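You operate a simulated robot arm through the tools that you are given. There is no shell and no other tool. Be economical: measure what you need, move in short steps, check, and stop when the job is done.

The job below is to be done with a simulated robot arm. You get a single attempt, and the scene is never put back.

## Task
Set pan, tilt and balance as the slate says, then press Set.

Only the result counts: the job must be done as asked and must still hold three seconds after the hand-in. Knocking over, shifting, dropping, spilling or breaking anything else fails it.

## Robot
A 7-joint arm with a two-finger parallel gripper, fixed in place. Base frame: the origin is at the foot of the arm, x ahead of it, y to its left, z up. Readings come in cm, degrees, newtons and seconds.
With the tool pointing down near the work surface it reaches from about 24 to 68 cm from the base axis. Its first joint turns from -66.0 to 66.0 degrees. Payload 2.4 kg.
Tool frame: the origin (TCP) lies between the finger pads and is the grasp point; the fingertips stand 3 cm ahead of it; z points along the fingers, y is the line along which they close. Largest opening 9.4 cm; finger width 2.8, thickness 1; the body of the gripper, 5 by 9.6 cm, starts 5.5 cm behind the TCP.
Orientation is that of the tool frame in the base frame, as a unit quaternion [x, y, z, w]. With the fingers straight down and closing along the base's y, the tool's x points along the base's -x, its y along +y and its z along -z.

## Interface
- The arm moves only by the tool step_arm. Its argument "increments" is one flat list of numbers, 7 for each row, row after row: the shift along the base's x, y, z in cm, then the turn, a rotation vector about the base's x, y, z in degrees, then the closure in counts, from 0 (fully open) to 255 (shut). In form: [x, y, z, rx, ry, rz, claw, x, y, z, rx, ry, rz, claw, ...]. A call has 1 to 8 rows; each row shifts and turns the commanded pose from where the row before left it. Rows are played at 5 a second. More than 5 cm and 8.6 degrees between two rows, or a gripper value outside its range, and nothing of the call is played. A pose out of reach is approached as far as the arm can. The call stops where the force on the tool passes 40 N (or 10 N more than at its start, if that is more) or the arm is blocked; 0.2 s more then pass. The fingers move at their own pace (about 15.3 cm/s each) and stop on an object; they squeeze with about 40 N. The grip force told is the motor's: it shows also when the fingers shut on nothing. Time passes only in rows, and 0.2 s behind the last, so rows that do not move let the fingers close. The reply holds the time, the measured pose of the TCP, the force on the tool along the base axes, the opening and the grip force, in the units named above and with some noise, and new pictures: "pictures" is both (left out), scene, wrist or none.
- Cameras (640 x 400 px; columns grow to the right, rows downward): "scene" is fixed at [2.97, 46.8, 143.34]; the picture's right is [-0.76, -0.65, 0.00], its down [-0.40, 0.47, -0.78] and it looks along [0.51, -0.60, -0.62] (base axes); focal length 360 px, centre (320, 200). "wrist" rides on the gripper at [-3.7, 0, -5.8] in the tool frame; the picture's right is [0.00, -1.00, 0.00], its down [0.97, 0.00, -0.24] and it looks along [0.24, 0.00, 0.97] (tool axes); focal length 218 px, centre (320, 200).
- measure_at(camera, pixels): for up to 12 pixels [column, row] of the newest picture of that camera ("zoom" is the newest enlarged one), the place [x, y, z] in the base frame of the surface seen there, good to about 0.2 cm, but the place of the scene camera against the robot may be out by one fixed shift of up to 1.2 cm in any direction. No time passes.
- inspect(camera, box): a new picture of the part [left, top, right, bottom] of that camera's present view, enlarged. No time passes.
- close_job(): hands the job in; it is judged then, once.

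Keep the steps short. Do not move on a guess: measure, check each grasp and each placing, and mend mistakes. In all there are 80 turns and 120 pictures (those below and enlarged ones count). Leave the gripper open and the arm clear of the work at the hand-in unless told otherwise, and finish with a single line.

The tools are called as a command line: name --argument value ..., lists and objects as JSON in quotes. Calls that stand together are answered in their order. step_arm: Moves the arm, as the interface text tells. Its arguments: {"type":"object","properties":{"increments":{"type":"array","items":{"type":"number"}},"pictures":{"type":"string","enum":["both","scene","wrist","none"]}},"required":["increments"]} The other tools are called the same way: measure_at (camera, pixels) gives the place of the surface under pixels of a picture; inspect (camera, box) takes an enlarged picture of a part of a camera's view; close_job () hands the job in.

At the start:

```text
clock: 0.0
ee_pos: [33.68, 17.02, 117.76]
ee_rot: [0.0, 1.0, 0.0, 0.001]
force: [-0.1, 0.1, -0.6]
grip_width: 9.4
finger_force: 0.0
```

scene: 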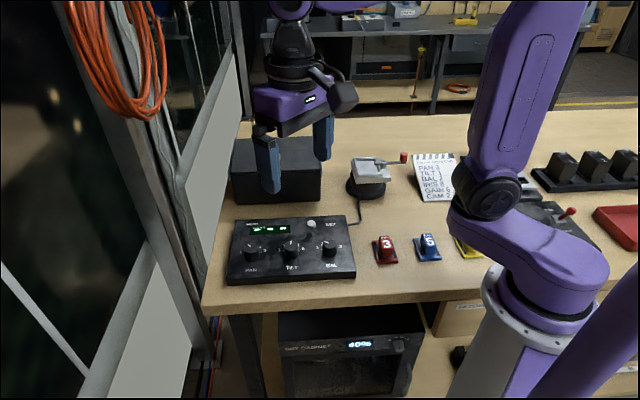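
wrist: 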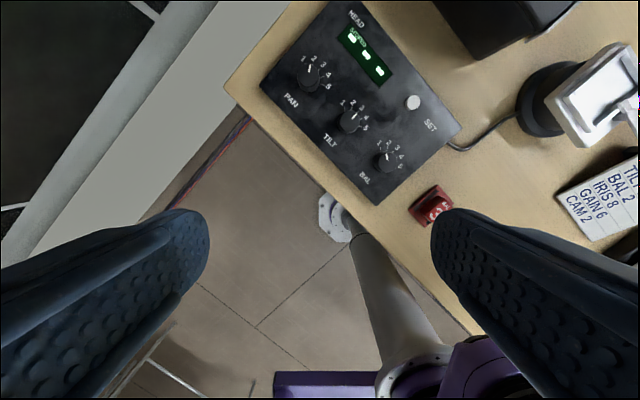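

I see a head box with three knobs and a Set button, and a slate. I'll enlarge the slate and the panel to read them.

inspect --camera "scene" --box '[400, 145, 470, 210]'

inspect --camera "wrist" --box '[250, 0, 470, 210]'

inspect --camera "scene" --box '[220, 205, 365, 295]'

```text
6.15 times, centred on (435, 178) of scene
```

zoom: 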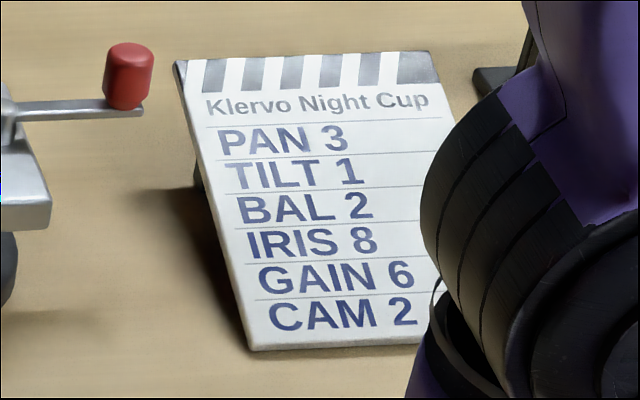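

```text
1.90 times, centred on (360, 105) of wrist
```

zoom: 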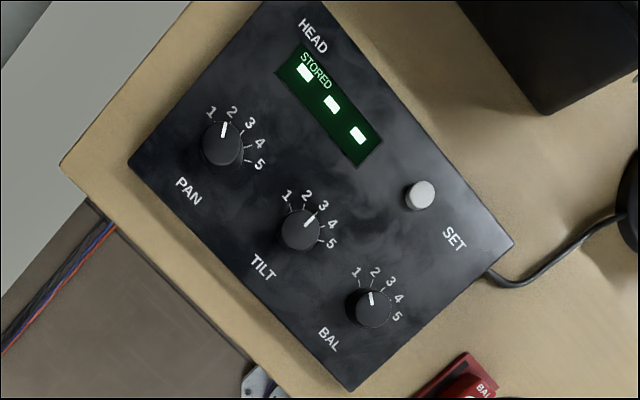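

```text
4.41 times, centred on (292, 250) of scene
```

zoom: 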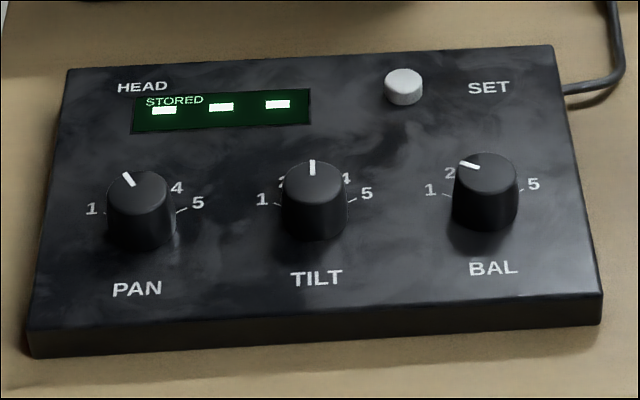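

The slate says PAN 3, TILT 1, BAL 2. The knobs look to be at about 2, 3 and 2. Next I'll measure the knobs, button and panel corners in the wrist view, and look at the coloured blocks.

measure_at --camera "wrist" --pixels '[[309, 78], [349, 122], [386, 162], [413, 102], [295, 95], [335, 133], [372, 175], [262, 83], [377, 203], [458, 132], [330, 5], [400, 85]]'

inspect --camera "scene" --box '[360, 220, 490, 275]'

inspect --camera "wrist" --box '[350, 130, 420, 200]'

```text
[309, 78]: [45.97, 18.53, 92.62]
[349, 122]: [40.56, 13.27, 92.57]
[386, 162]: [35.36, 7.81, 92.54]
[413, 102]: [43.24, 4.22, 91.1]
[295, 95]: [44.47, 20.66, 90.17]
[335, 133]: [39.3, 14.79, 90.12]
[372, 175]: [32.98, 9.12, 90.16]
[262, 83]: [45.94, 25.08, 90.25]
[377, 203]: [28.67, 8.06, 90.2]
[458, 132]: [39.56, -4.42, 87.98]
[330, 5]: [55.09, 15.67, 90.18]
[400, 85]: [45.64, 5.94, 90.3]
```

```text
4.92 times, centred on (425, 248) of scene
```

zoom: 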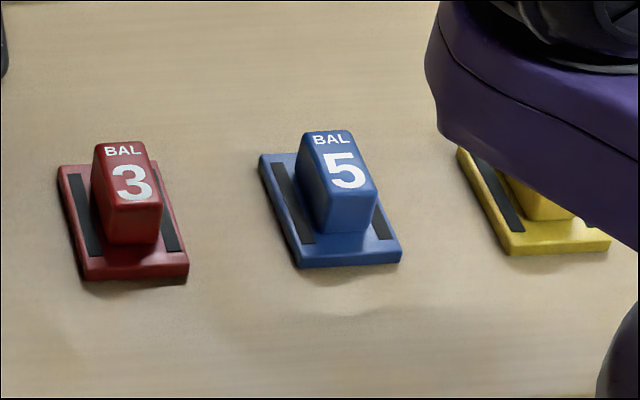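

```text
5.71 times, centred on (385, 165) of wrist
```

zoom: 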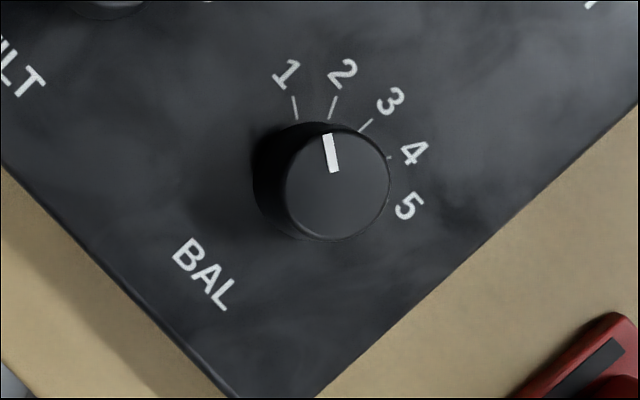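

BAL's pointer may not sit exactly on 2, and I need a better look. I'll move the camera over the panel and come down a little, staying well clear of it.

step_arm --increments '[4, -2, -2, 0, 0, 0, 0, 4, -2, -3, 0, 0, 0, 0, 0, 0, -3, 0, 0, 0, 0]'

inspect --camera "wrist" --box '[220, 80, 440, 260]'

```text
refused: row 2 steps farther than a row can; nothing moved
```

```text
2.22 times, centred on (330, 170) of wrist
```

zoom: 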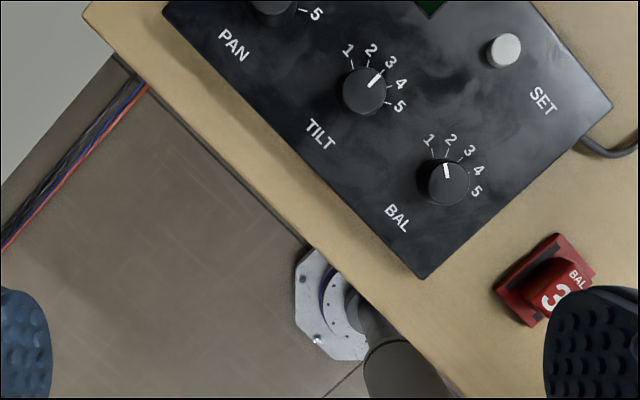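

The row was longer than 5 cm in total, so nothing moved. I'll send the same move in shorter rows.

step_arm --increments '[3, -1.5, -2, 0, 0, 0, 0, 3, -1.5, -2, 0, 0, 0, 0, 2, -1, -2, 0, 0, 0, 0, 0, 0, -2, 0, 0, 0, 0, 0, 0, 0, 0, 0, 0, 0]' --pictures "wrist"

inspect --camera "wrist" --box '[220, 120, 460, 270]'

```text
clock: 1.2
ee_pos: [41.6, 13.16, 109.84]
ee_rot: [-0.001, 1.0, 0.0, 0.0]
force: [0.7, 0.2, -0.4]
grip_width: 9.39
finger_force: 0.0
```

wrist: 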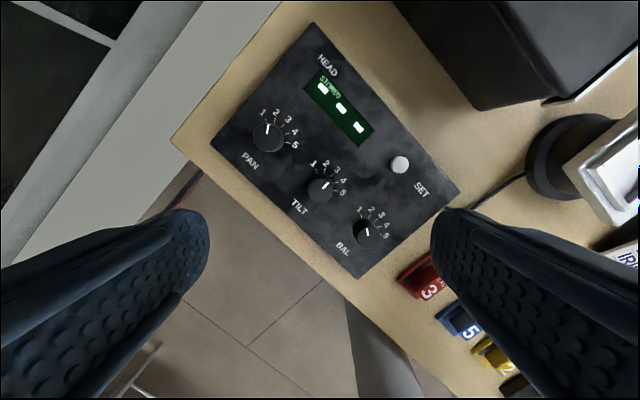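

```text
2.67 times, centred on (340, 195) of wrist
```

zoom: 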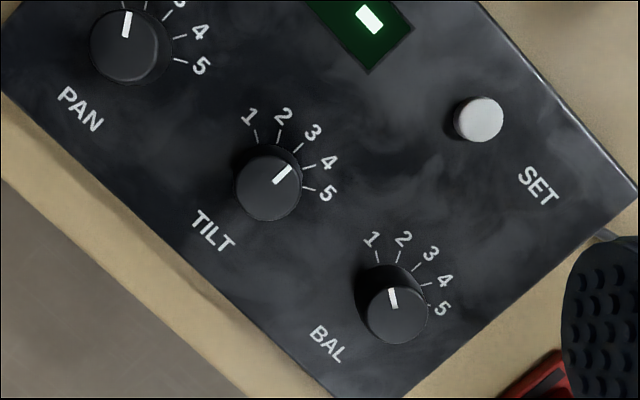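

From the ticks: PAN points near 2, TILT at 3, and BAL near 1, which is not what I first read. I'll measure the knob tops, the button and the table using the zoomed view.

measure_at --camera "zoom" --pixels '[[268, 190], [248, 190], [288, 195], [268, 210], [397, 315], [378, 315], [416, 315], [397, 334], [478, 118], [125, 47], [460, 200], [620, 20]]'

measure_at --camera "scene" --pixels '[[251, 247], [291, 246], [329, 245], [311, 223], [300, 262], [240, 290], [384, 239], [427, 235]]'

```text
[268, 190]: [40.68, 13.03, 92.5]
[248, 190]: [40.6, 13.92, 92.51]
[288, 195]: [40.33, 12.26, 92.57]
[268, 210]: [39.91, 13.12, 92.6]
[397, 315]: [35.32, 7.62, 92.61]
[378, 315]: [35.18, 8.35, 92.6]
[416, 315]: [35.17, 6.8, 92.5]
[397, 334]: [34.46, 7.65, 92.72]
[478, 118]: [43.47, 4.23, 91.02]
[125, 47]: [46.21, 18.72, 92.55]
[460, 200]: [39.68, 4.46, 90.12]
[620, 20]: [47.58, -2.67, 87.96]
```

```text
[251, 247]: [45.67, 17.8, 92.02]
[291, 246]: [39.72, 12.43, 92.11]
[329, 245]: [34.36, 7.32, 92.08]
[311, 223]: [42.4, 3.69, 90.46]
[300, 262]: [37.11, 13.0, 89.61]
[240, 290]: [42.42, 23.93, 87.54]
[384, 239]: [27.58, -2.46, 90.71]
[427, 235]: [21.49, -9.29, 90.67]
```

The wrist and scene readings agree apart from one fixed shift. From the wrist: knob centres PAN (46.1, 18.65), TILT (40.65, 13.05) and BAL (35.3, 7.6), tops at 92.55, panel at 90.15. I'll start with TILT, which must go 60° counter-clockwise (3→1). First I'll pre-turn −30°, set the opening to about 5 cm, and hover over it.

step_arm --increments '[-1, 0, -2.5, 0, 0, -7.5, 119, 0, 0, -3, 0, 0, -7.5, 119, 0, 0, -3, 0, 0, -7.5, 119, 0, 0, -3, 0, 0, -7.5, 119, 0, 0, 0, 0, 0, 0, 119, 0, 0, 0, 0, 0, 0, 119]'

```text
clock: 2.6
ee_pos: [40.63, 13.16, 97.97]
ee_rot: [0.259, 0.966, 0.0, 0.0]
force: [-0.2, 0.1, 0.5]
grip_width: 4.99
finger_force: 0.0
```

scene: 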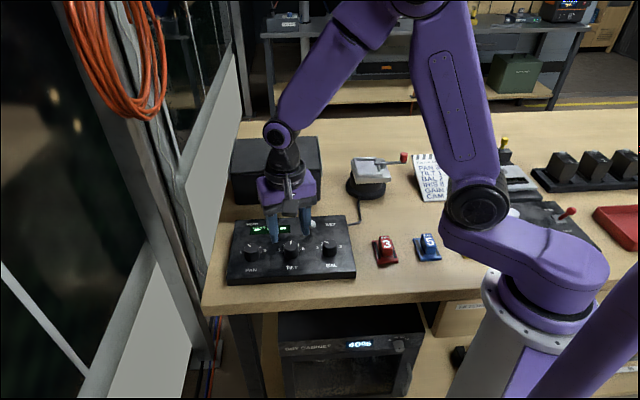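
wrist: 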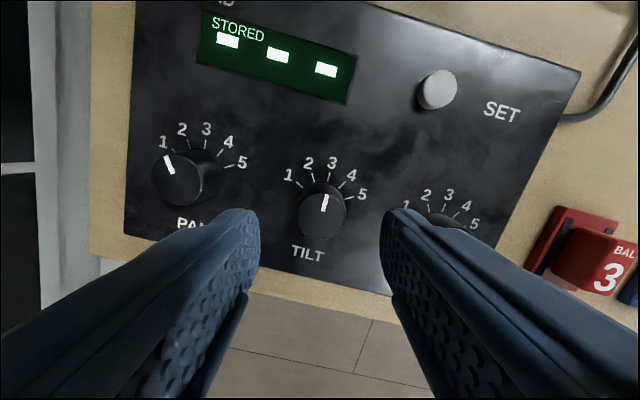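

TILT sits centred between the fingers at column 322. I'll go straight down to TCP z≈93.7 (fingertips about 0.5 above the panel) and then close.

step_arm --increments '[0, 0, -2, 0, 0, 0, 119, 0, 0, -1.5, 0, 0, 0, 119, 0, 0, -0.75, 0, 0, 0, 119, 0, 0, 0, 0, 0, 0, 119, 0, 0, 0, 0, 0, 0, 255, 0, 0, 0, 0, 0, 0, 255, 0, 0, 0, 0, 0, 0, 255]' --pictures "wrist"

```text
clock: 4.2
ee_pos: [40.75, 12.99, 93.86]
ee_rot: [0.259, 0.966, 0.0, 0.0]
force: [1.6, 1.9, -8.1]
grip_width: 2.88
finger_force: 44.8
```

wrist: 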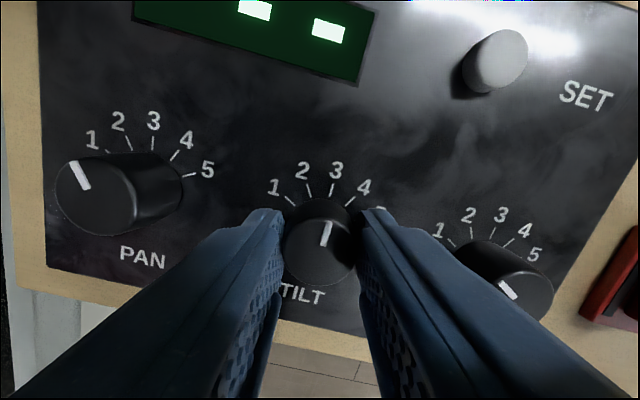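

The knob is gripped at 2.88 cm. Now I'll turn +60° in 8 rows of 7.5°.

step_arm --increments '[0, 0, 0, 0, 0, 7.5, 255, 0, 0, 0, 0, 0, 7.5, 255, 0, 0, 0, 0, 0, 7.5, 255, 0, 0, 0, 0, 0, 7.5, 255, 0, 0, 0, 0, 0, 7.5, 255, 0, 0, 0, 0, 0, 7.5, 255, 0, 0, 0, 0, 0, 7.5, 255, 0, 0, 0, 0, 0, 7.5, 255]' --pictures "wrist"

inspect --camera "wrist" --box '[240, 130, 400, 300]'

```text
clock: 6.0
ee_pos: [40.65, 13.0, 93.99]
ee_rot: [-0.261, 0.965, 0.0, -0.001]
force: [-0.3, 10.6, -25.7]
grip_width: 2.86
finger_force: 44.6
```

wrist: 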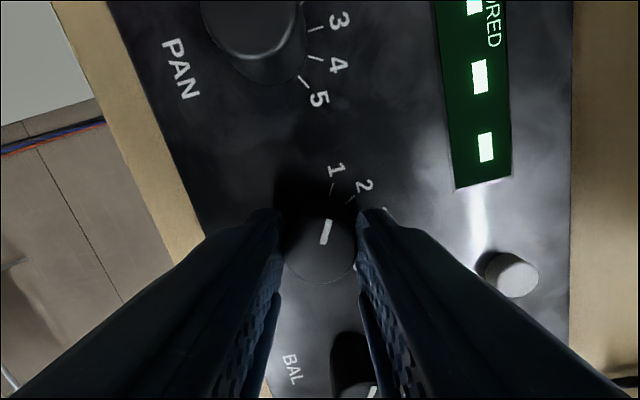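

```text
2.35 times, centred on (320, 215) of wrist
```

zoom: 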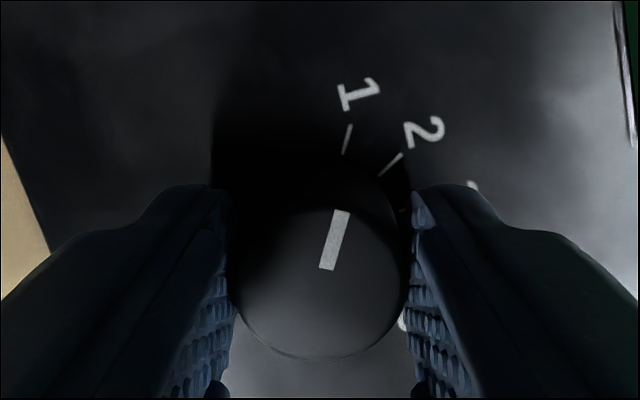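

TILT's pointer (15.6° in the zoom) lines up with tick 1 (13.5°). I'll open and rise.

step_arm --increments '[0, 0, 0, 0, 0, 0, 119, 0, 0, 0, 0, 0, 0, 119, 0, 0, 2, 0, 0, 0, 119, 0, 0, 4, 0, 0, 0, 119, 0, 0, 4, 0, 0, 0, 119, 0, 0, 0, 0, 0, 0, 119]' --pictures "wrist"

inspect --camera "wrist" --box '[240, 80, 400, 240]'

```text
clock: 7.4
ee_pos: [40.62, 13.02, 104.16]
ee_rot: [-0.259, 0.966, 0.0, 0.0]
force: [-0.2, -1.0, 0.4]
grip_width: 5.02
finger_force: 0.1
```

wrist: 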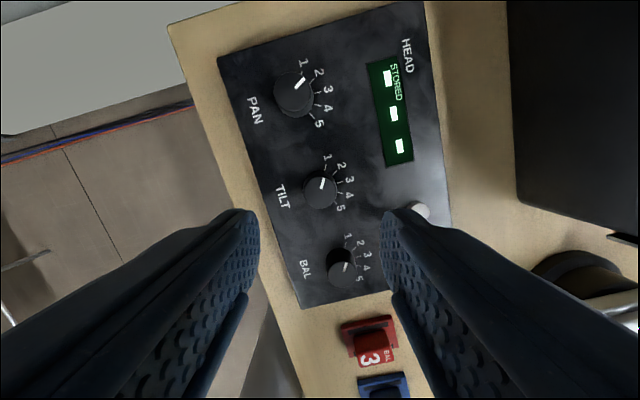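

```text
2.50 times, centred on (320, 160) of wrist
```

zoom: 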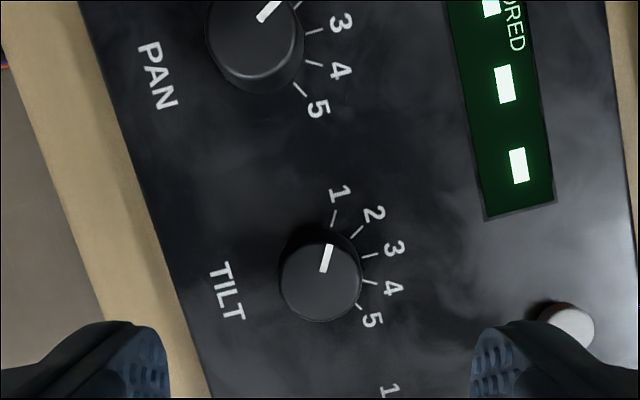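

TILT reads 1. Next I'll move over PAN at (46.15, 18.7), keeping the same yaw and staying at this height.

step_arm --increments '[2.8, 2.85, 0, 0, 0, 0, 119, 2.75, 2.85, 0, 0, 0, 0, 119, 0, 0, -3, 0, 0, 0, 119, 0, 0, -2, 0, 0, 0, 119, 0, 0, 0, 0, 0, 0, 119]' --pictures "wrist"

inspect --camera "wrist" --box '[240, 120, 400, 260]'

```text
clock: 8.6
ee_pos: [46.27, 18.84, 99.0]
ee_rot: [-0.258, 0.966, 0.001, 0.0]
force: [0.4, -0.6, 0.0]
grip_width: 5.04
finger_force: 0.0
```

wrist: 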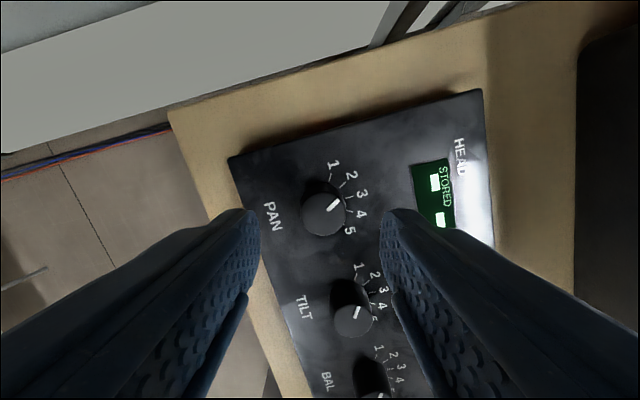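

```text
2.86 times, centred on (320, 190) of wrist
```

zoom: 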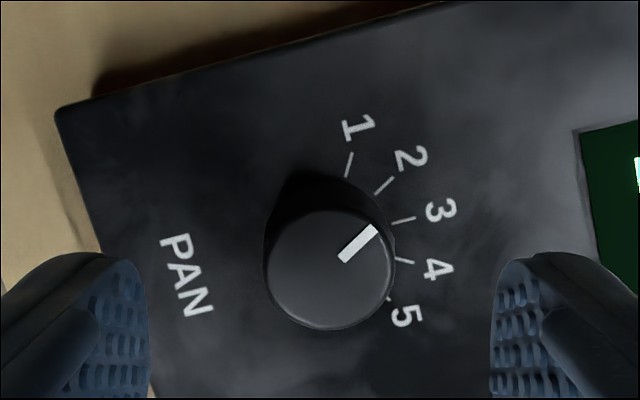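

PAN is exactly at 2 and needs −30° to reach 3. I'll go down with a small centring shift and grip it.

step_arm --increments '[0, -0.12, -2.5, 0, 0, 0, 119, 0, 0, -2, 0, 0, 0, 119, 0, 0, -0.7, 0, 0, 0, 119, 0, 0, 0, 0, 0, 0, 119, 0, 0, 0, 0, 0, 0, 255, 0, 0, 0, 0, 0, 0, 255, 0, 0, 0, 0, 0, 0, 255]' --pictures "wrist"

```text
clock: 10.2
ee_pos: [46.36, 18.72, 93.75]
ee_rot: [-0.258, 0.966, 0.001, 0.001]
force: [1.7, -2.4, -6.4]
grip_width: 2.9
finger_force: 45.1
```

wrist: 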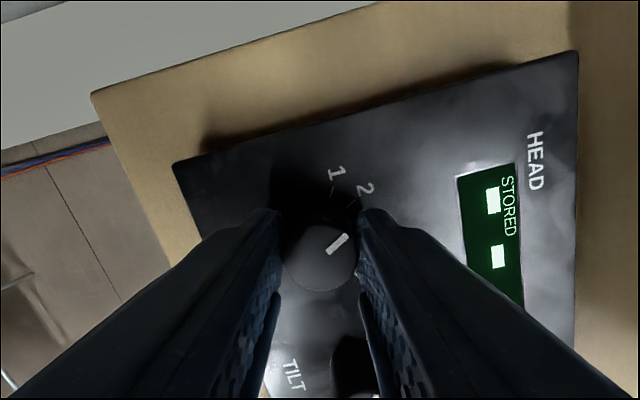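

PAN is gripped. I'll turn −30°, open, and rise.

step_arm --increments '[0, 0, 0, 0, 0, -7.5, 255, 0, 0, 0, 0, 0, -7.5, 255, 0, 0, 0, 0, 0, -7.5, 255, 0, 0, 0, 0, 0, -7.5, 255, 0, 0, 0, 0, 0, 0, 255, 0, 0, 0, 0, 0, 0, 119, 0, 0, 0, 0, 0, 0, 119]' --pictures "none"

step_arm --increments '[0, 0, 2, 0, 0, 0, 119, 0, 0, 3.2, 0, 0, 0, 119, 0, 0, 0, 0, 0, 0, 119]' --pictures "wrist"

inspect --camera "wrist" --box '[240, 120, 400, 260]'

```text
clock: 11.8
ee_pos: [46.2, 18.7, 93.72]
ee_rot: [0.0, 1.0, -0.001, 0.0]
force: [0.3, -0.7, -0.7]
grip_width: 5.0
finger_force: 0.1
```

```text
clock: 12.6
ee_pos: [46.24, 18.62, 99.25]
ee_rot: [0.001, 1.0, 0.0, 0.001]
force: [0.3, -0.1, 0.1]
grip_width: 5.0
finger_force: 0.1
```

wrist: 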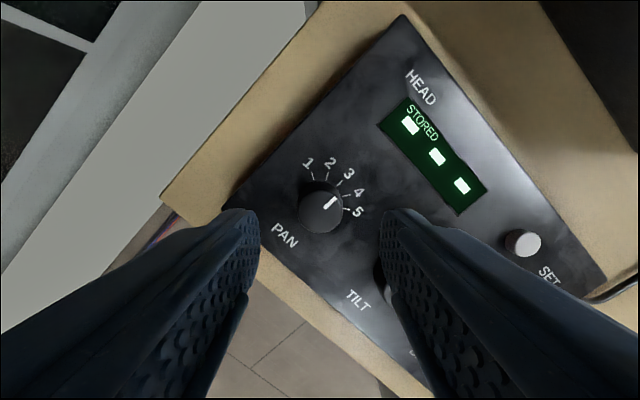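

```text
2.86 times, centred on (320, 190) of wrist
```

zoom: 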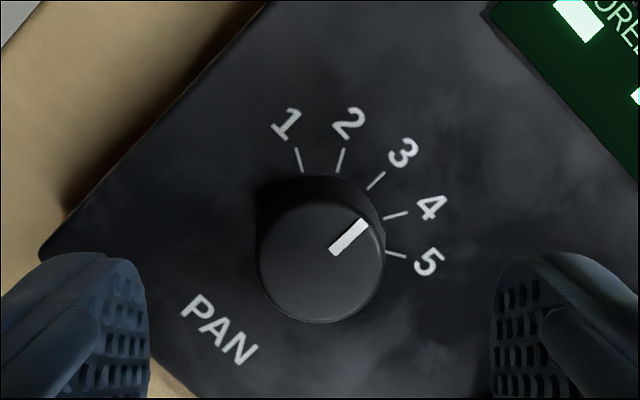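

PAN points at tick 3. Next I'll travel to BAL at (35.3, 7.65).

step_arm --increments '[-2.7, -2.75, 2, 0, 0, 0, 119, -2.7, -2.75, 0, 0, 0, 0, 119, -2.7, -2.75, 0, 0, 0, 0, 119, -2.8, -2.75, 0, 0, 0, 0, 119, 0, 0, -2, 0, 0, 0, 119, 0, 0, 0, 0, 0, 0, 119]' --pictures "wrist"

inspect --camera "wrist" --box '[240, 120, 400, 260]'

```text
clock: 14.0
ee_pos: [35.23, 7.79, 99.05]
ee_rot: [0.0, 1.0, 0.0, 0.0]
force: [-0.2, -0.1, -0.9]
grip_width: 5.02
finger_force: 0.0
```

wrist: 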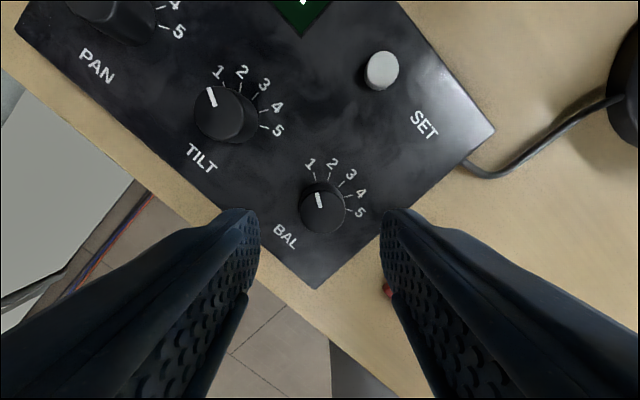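

```text
2.86 times, centred on (320, 190) of wrist
```

zoom: 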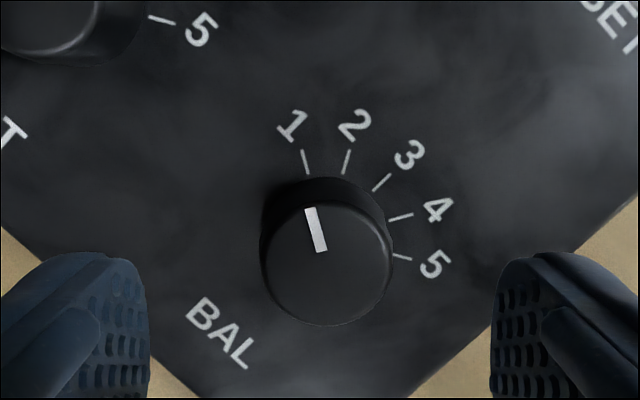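

BAL is at 1 and needs −30° to reach 2. I'll go down and grip it, then turn.

step_arm --increments '[0, -0.1, -2.5, 0, 0, 0, 119, 0, 0, -2, 0, 0, 0, 119, 0, 0, -0.7, 0, 0, 0, 119, 0, 0, 0, 0, 0, 0, 119, 0, 0, 0, 0, 0, 0, 255, 0, 0, 0, 0, 0, 0, 255, 0, 0, 0, 0, 0, 0, 255]' --pictures "wrist"

step_arm --increments '[0, 0, 0, 0, 0, -7.5, 255, 0, 0, 0, 0, 0, -7.5, 255, 0, 0, 0, 0, 0, -7.5, 255, 0, 0, 0, 0, 0, -7.5, 255, 0, 0, 0, 0, 0, 0, 255, 0, 0, 0, 0, 0, 0, 119, 0, 0, 0, 0, 0, 0, 119]' --pictures "none"

step_arm --increments '[0, 0, 2, 0, 0, 0, 119, 0, 0, 4, 0, 0, 0, 119, 0, 0, 2.5, 0, 0, 0, 119, 0, 0, 0, 0, 0, 0, 119]' --pictures "wrist"

inspect --camera "wrist" --box '[240, 100, 400, 240]'

```text
clock: 15.6
ee_pos: [35.32, 7.54, 93.83]
ee_rot: [0.0, 1.0, 0.0, 0.0]
force: [0.4, -1.7, -12.3]
grip_width: 2.87
finger_force: 44.6
```

wrist: 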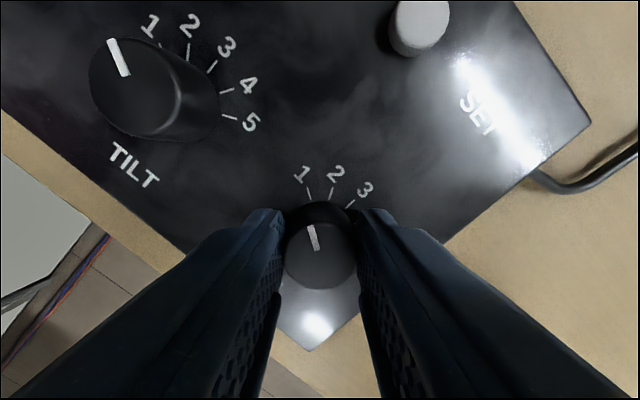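

```text
clock: 17.2
ee_pos: [35.33, 7.63, 93.85]
ee_rot: [0.259, 0.966, 0.0, 0.0]
force: [-0.4, 0.1, -0.2]
grip_width: 4.99
finger_force: 0.0
```

```text
clock: 18.2
ee_pos: [35.38, 7.67, 102.42]
ee_rot: [0.259, 0.966, 0.001, 0.0]
force: [-0.2, 0.0, -0.2]
grip_width: 5.05
finger_force: 0.1
```

wrist: 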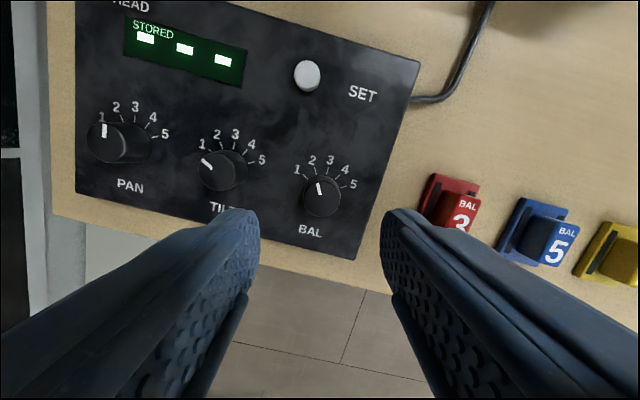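

```text
2.86 times, centred on (320, 170) of wrist
```

zoom: 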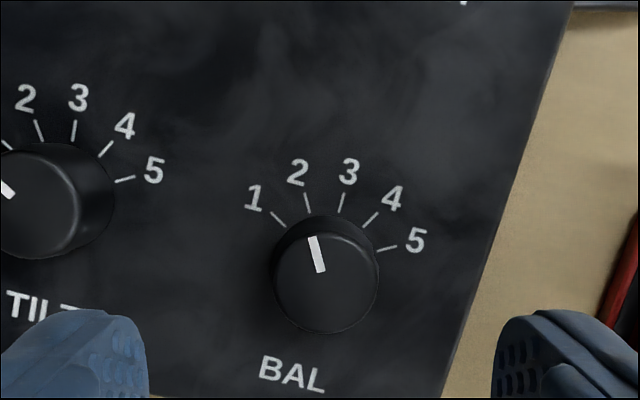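

BAL points at 2. I'll recheck PAN and TILT in this view, and then move over Set (43.4, 4.2) with the fingers shut.

inspect --camera "wrist" --box '[70, 80, 280, 215]'

step_arm --increments '[4, -1.7, 0, 0, 0, 0, 255, 4.05, -1.75, 0, 0, 0, 0, 255, 0, 0, -3, 0, 0, 0, 255, 0, 0, -2, 0, 0, 0, 255, 0, 0, 0, 0, 0, 0, 255]'

```text
2.96 times, centred on (175, 148) of wrist
```

zoom: 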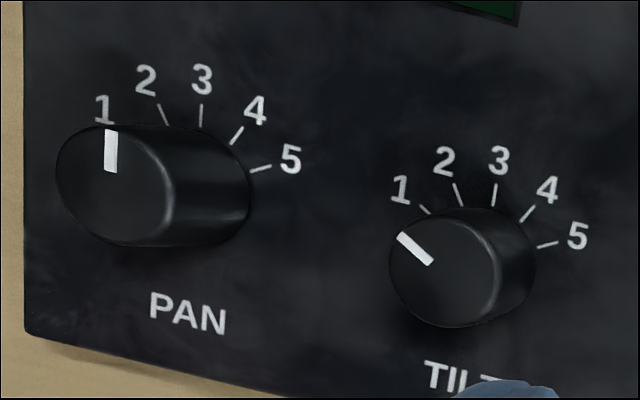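

```text
clock: 19.4
ee_pos: [43.59, 4.06, 97.17]
ee_rot: [0.259, 0.966, 0.0, 0.001]
force: [0.9, -0.3, 0.2]
grip_width: 0.0
finger_force: 32.9
```

scene: 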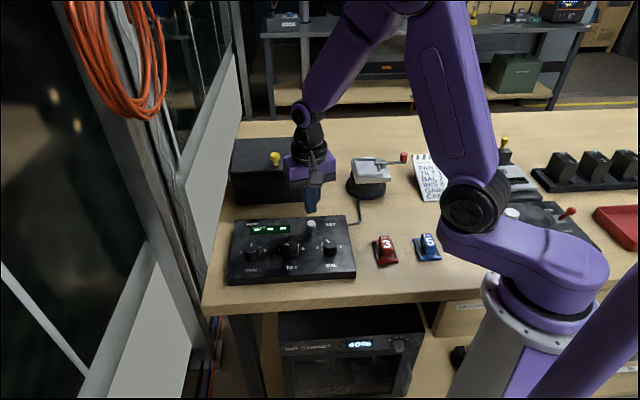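
wrist: 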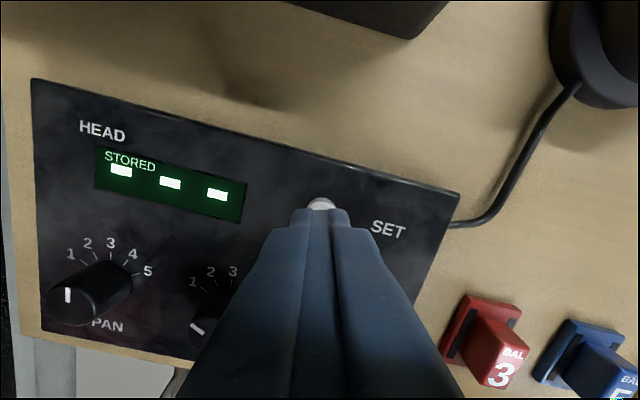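

PAN is parallel to tick 3 and TILT to tick 1. The shut fingertips are over the Set button. I'll press down in small steps, hold briefly, and watch the force and the display.

step_arm --increments '[-0.15, 0.1, -1.5, 0, 0, 0, 255, 0, 0, -1.3, 0, 0, 0, 255, 0, 0, -0.3, 0, 0, 0, 255, 0, 0, -0.2, 0, 0, 0, 255, 0, 0, -0.2, 0, 0, 0, 255]' --pictures "wrist"

```text
clock: 20.6
ee_pos: [43.33, 4.2, 93.77]
ee_rot: [0.259, 0.966, 0.0, 0.0]
force: [-0.6, 0.5, 1.0]
grip_width: 0.03
finger_force: 32.9
```

wrist: 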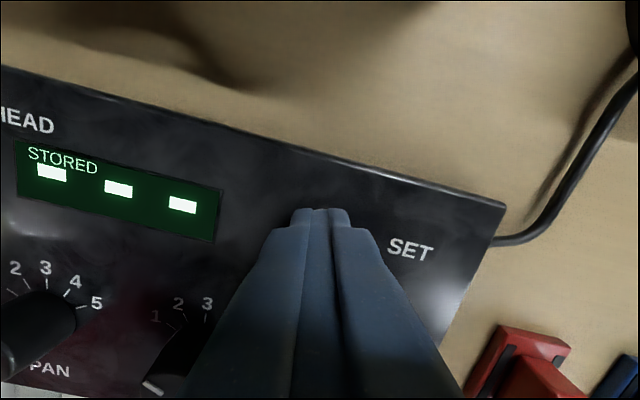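

Only light contact so far (about 1 N) and the display hasn't changed. I'll press a little further.

step_arm --increments '[0, 0, -0.15, 0, 0, 0, 255, 0, 0, -0.15, 0, 0, 0, 255, 0, 0, 0, 0, 0, 0, 255]' --pictures "wrist"

```text
clock: 21.4
ee_pos: [43.3, 4.13, 93.45]
ee_rot: [0.258, 0.966, 0.0, 0.0]
force: [-2.1, -2.6, 6.1]
grip_width: 0.0
finger_force: 33.1
```

wrist: 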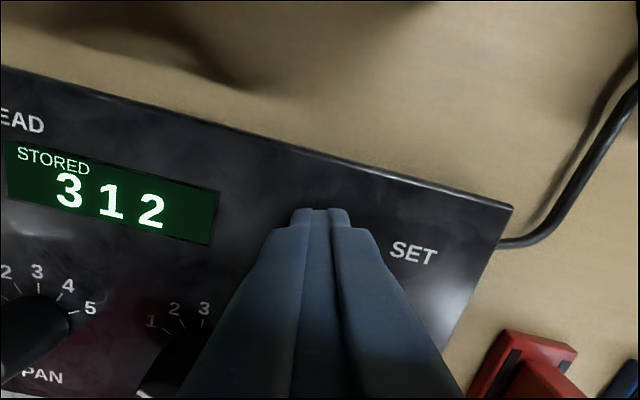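

The display reads STORED 3 1 2. I'll rise straight up and then open the gripper well clear.

step_arm --increments '[0, 0, 1, 0, 0, 0, 255, 0, 0, 4, 0, 0, 0, 255, 0, 0, 4.5, 0, 0, 0, 255, 0, 0, 4.5, 0, 0, 0, 0, 0, 0, 0, 0, 0, 0, 0, 0, 0, 0, 0, 0, 0, 0]'

inspect --camera "scene" --box '[220, 205, 365, 295]'

```text
clock: 22.8
ee_pos: [43.36, 4.02, 107.6]
ee_rot: [0.259, 0.966, 0.001, 0.0]
force: [0.8, 0.0, -0.6]
grip_width: 9.41
finger_force: 0.0
```

scene: 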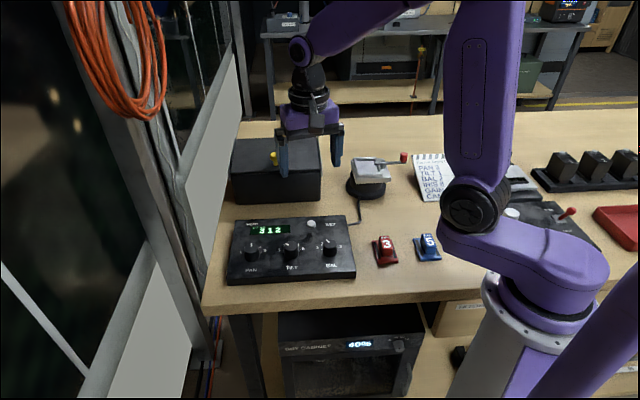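
wrist: 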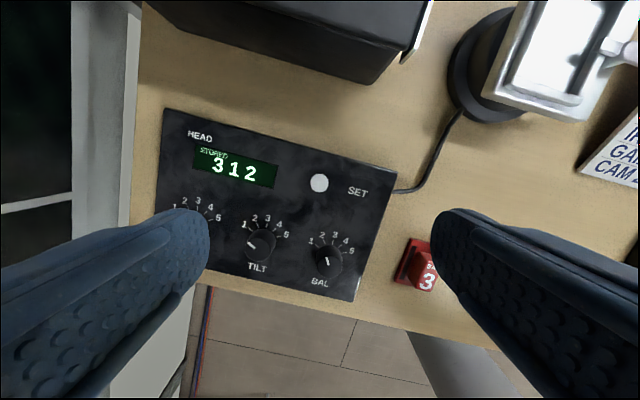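

```text
4.41 times, centred on (292, 250) of scene
```

zoom: 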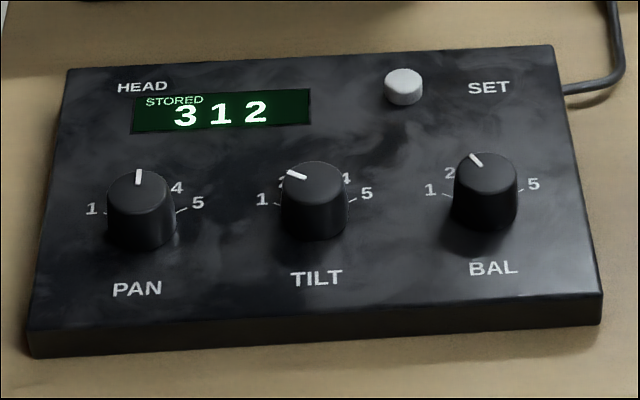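

The display holds 3 1 2, the knobs match the slate, the gripper is open and clear, and nothing else has moved. I'll hand in.

close_job

```text
The job is handed in.
```

I set PAN 3, TILT 1 and BAL 2 as the slate says, then pressed Set; the panel reads STORED 3 1 2, and the job is handed in with the gripper open and clear.
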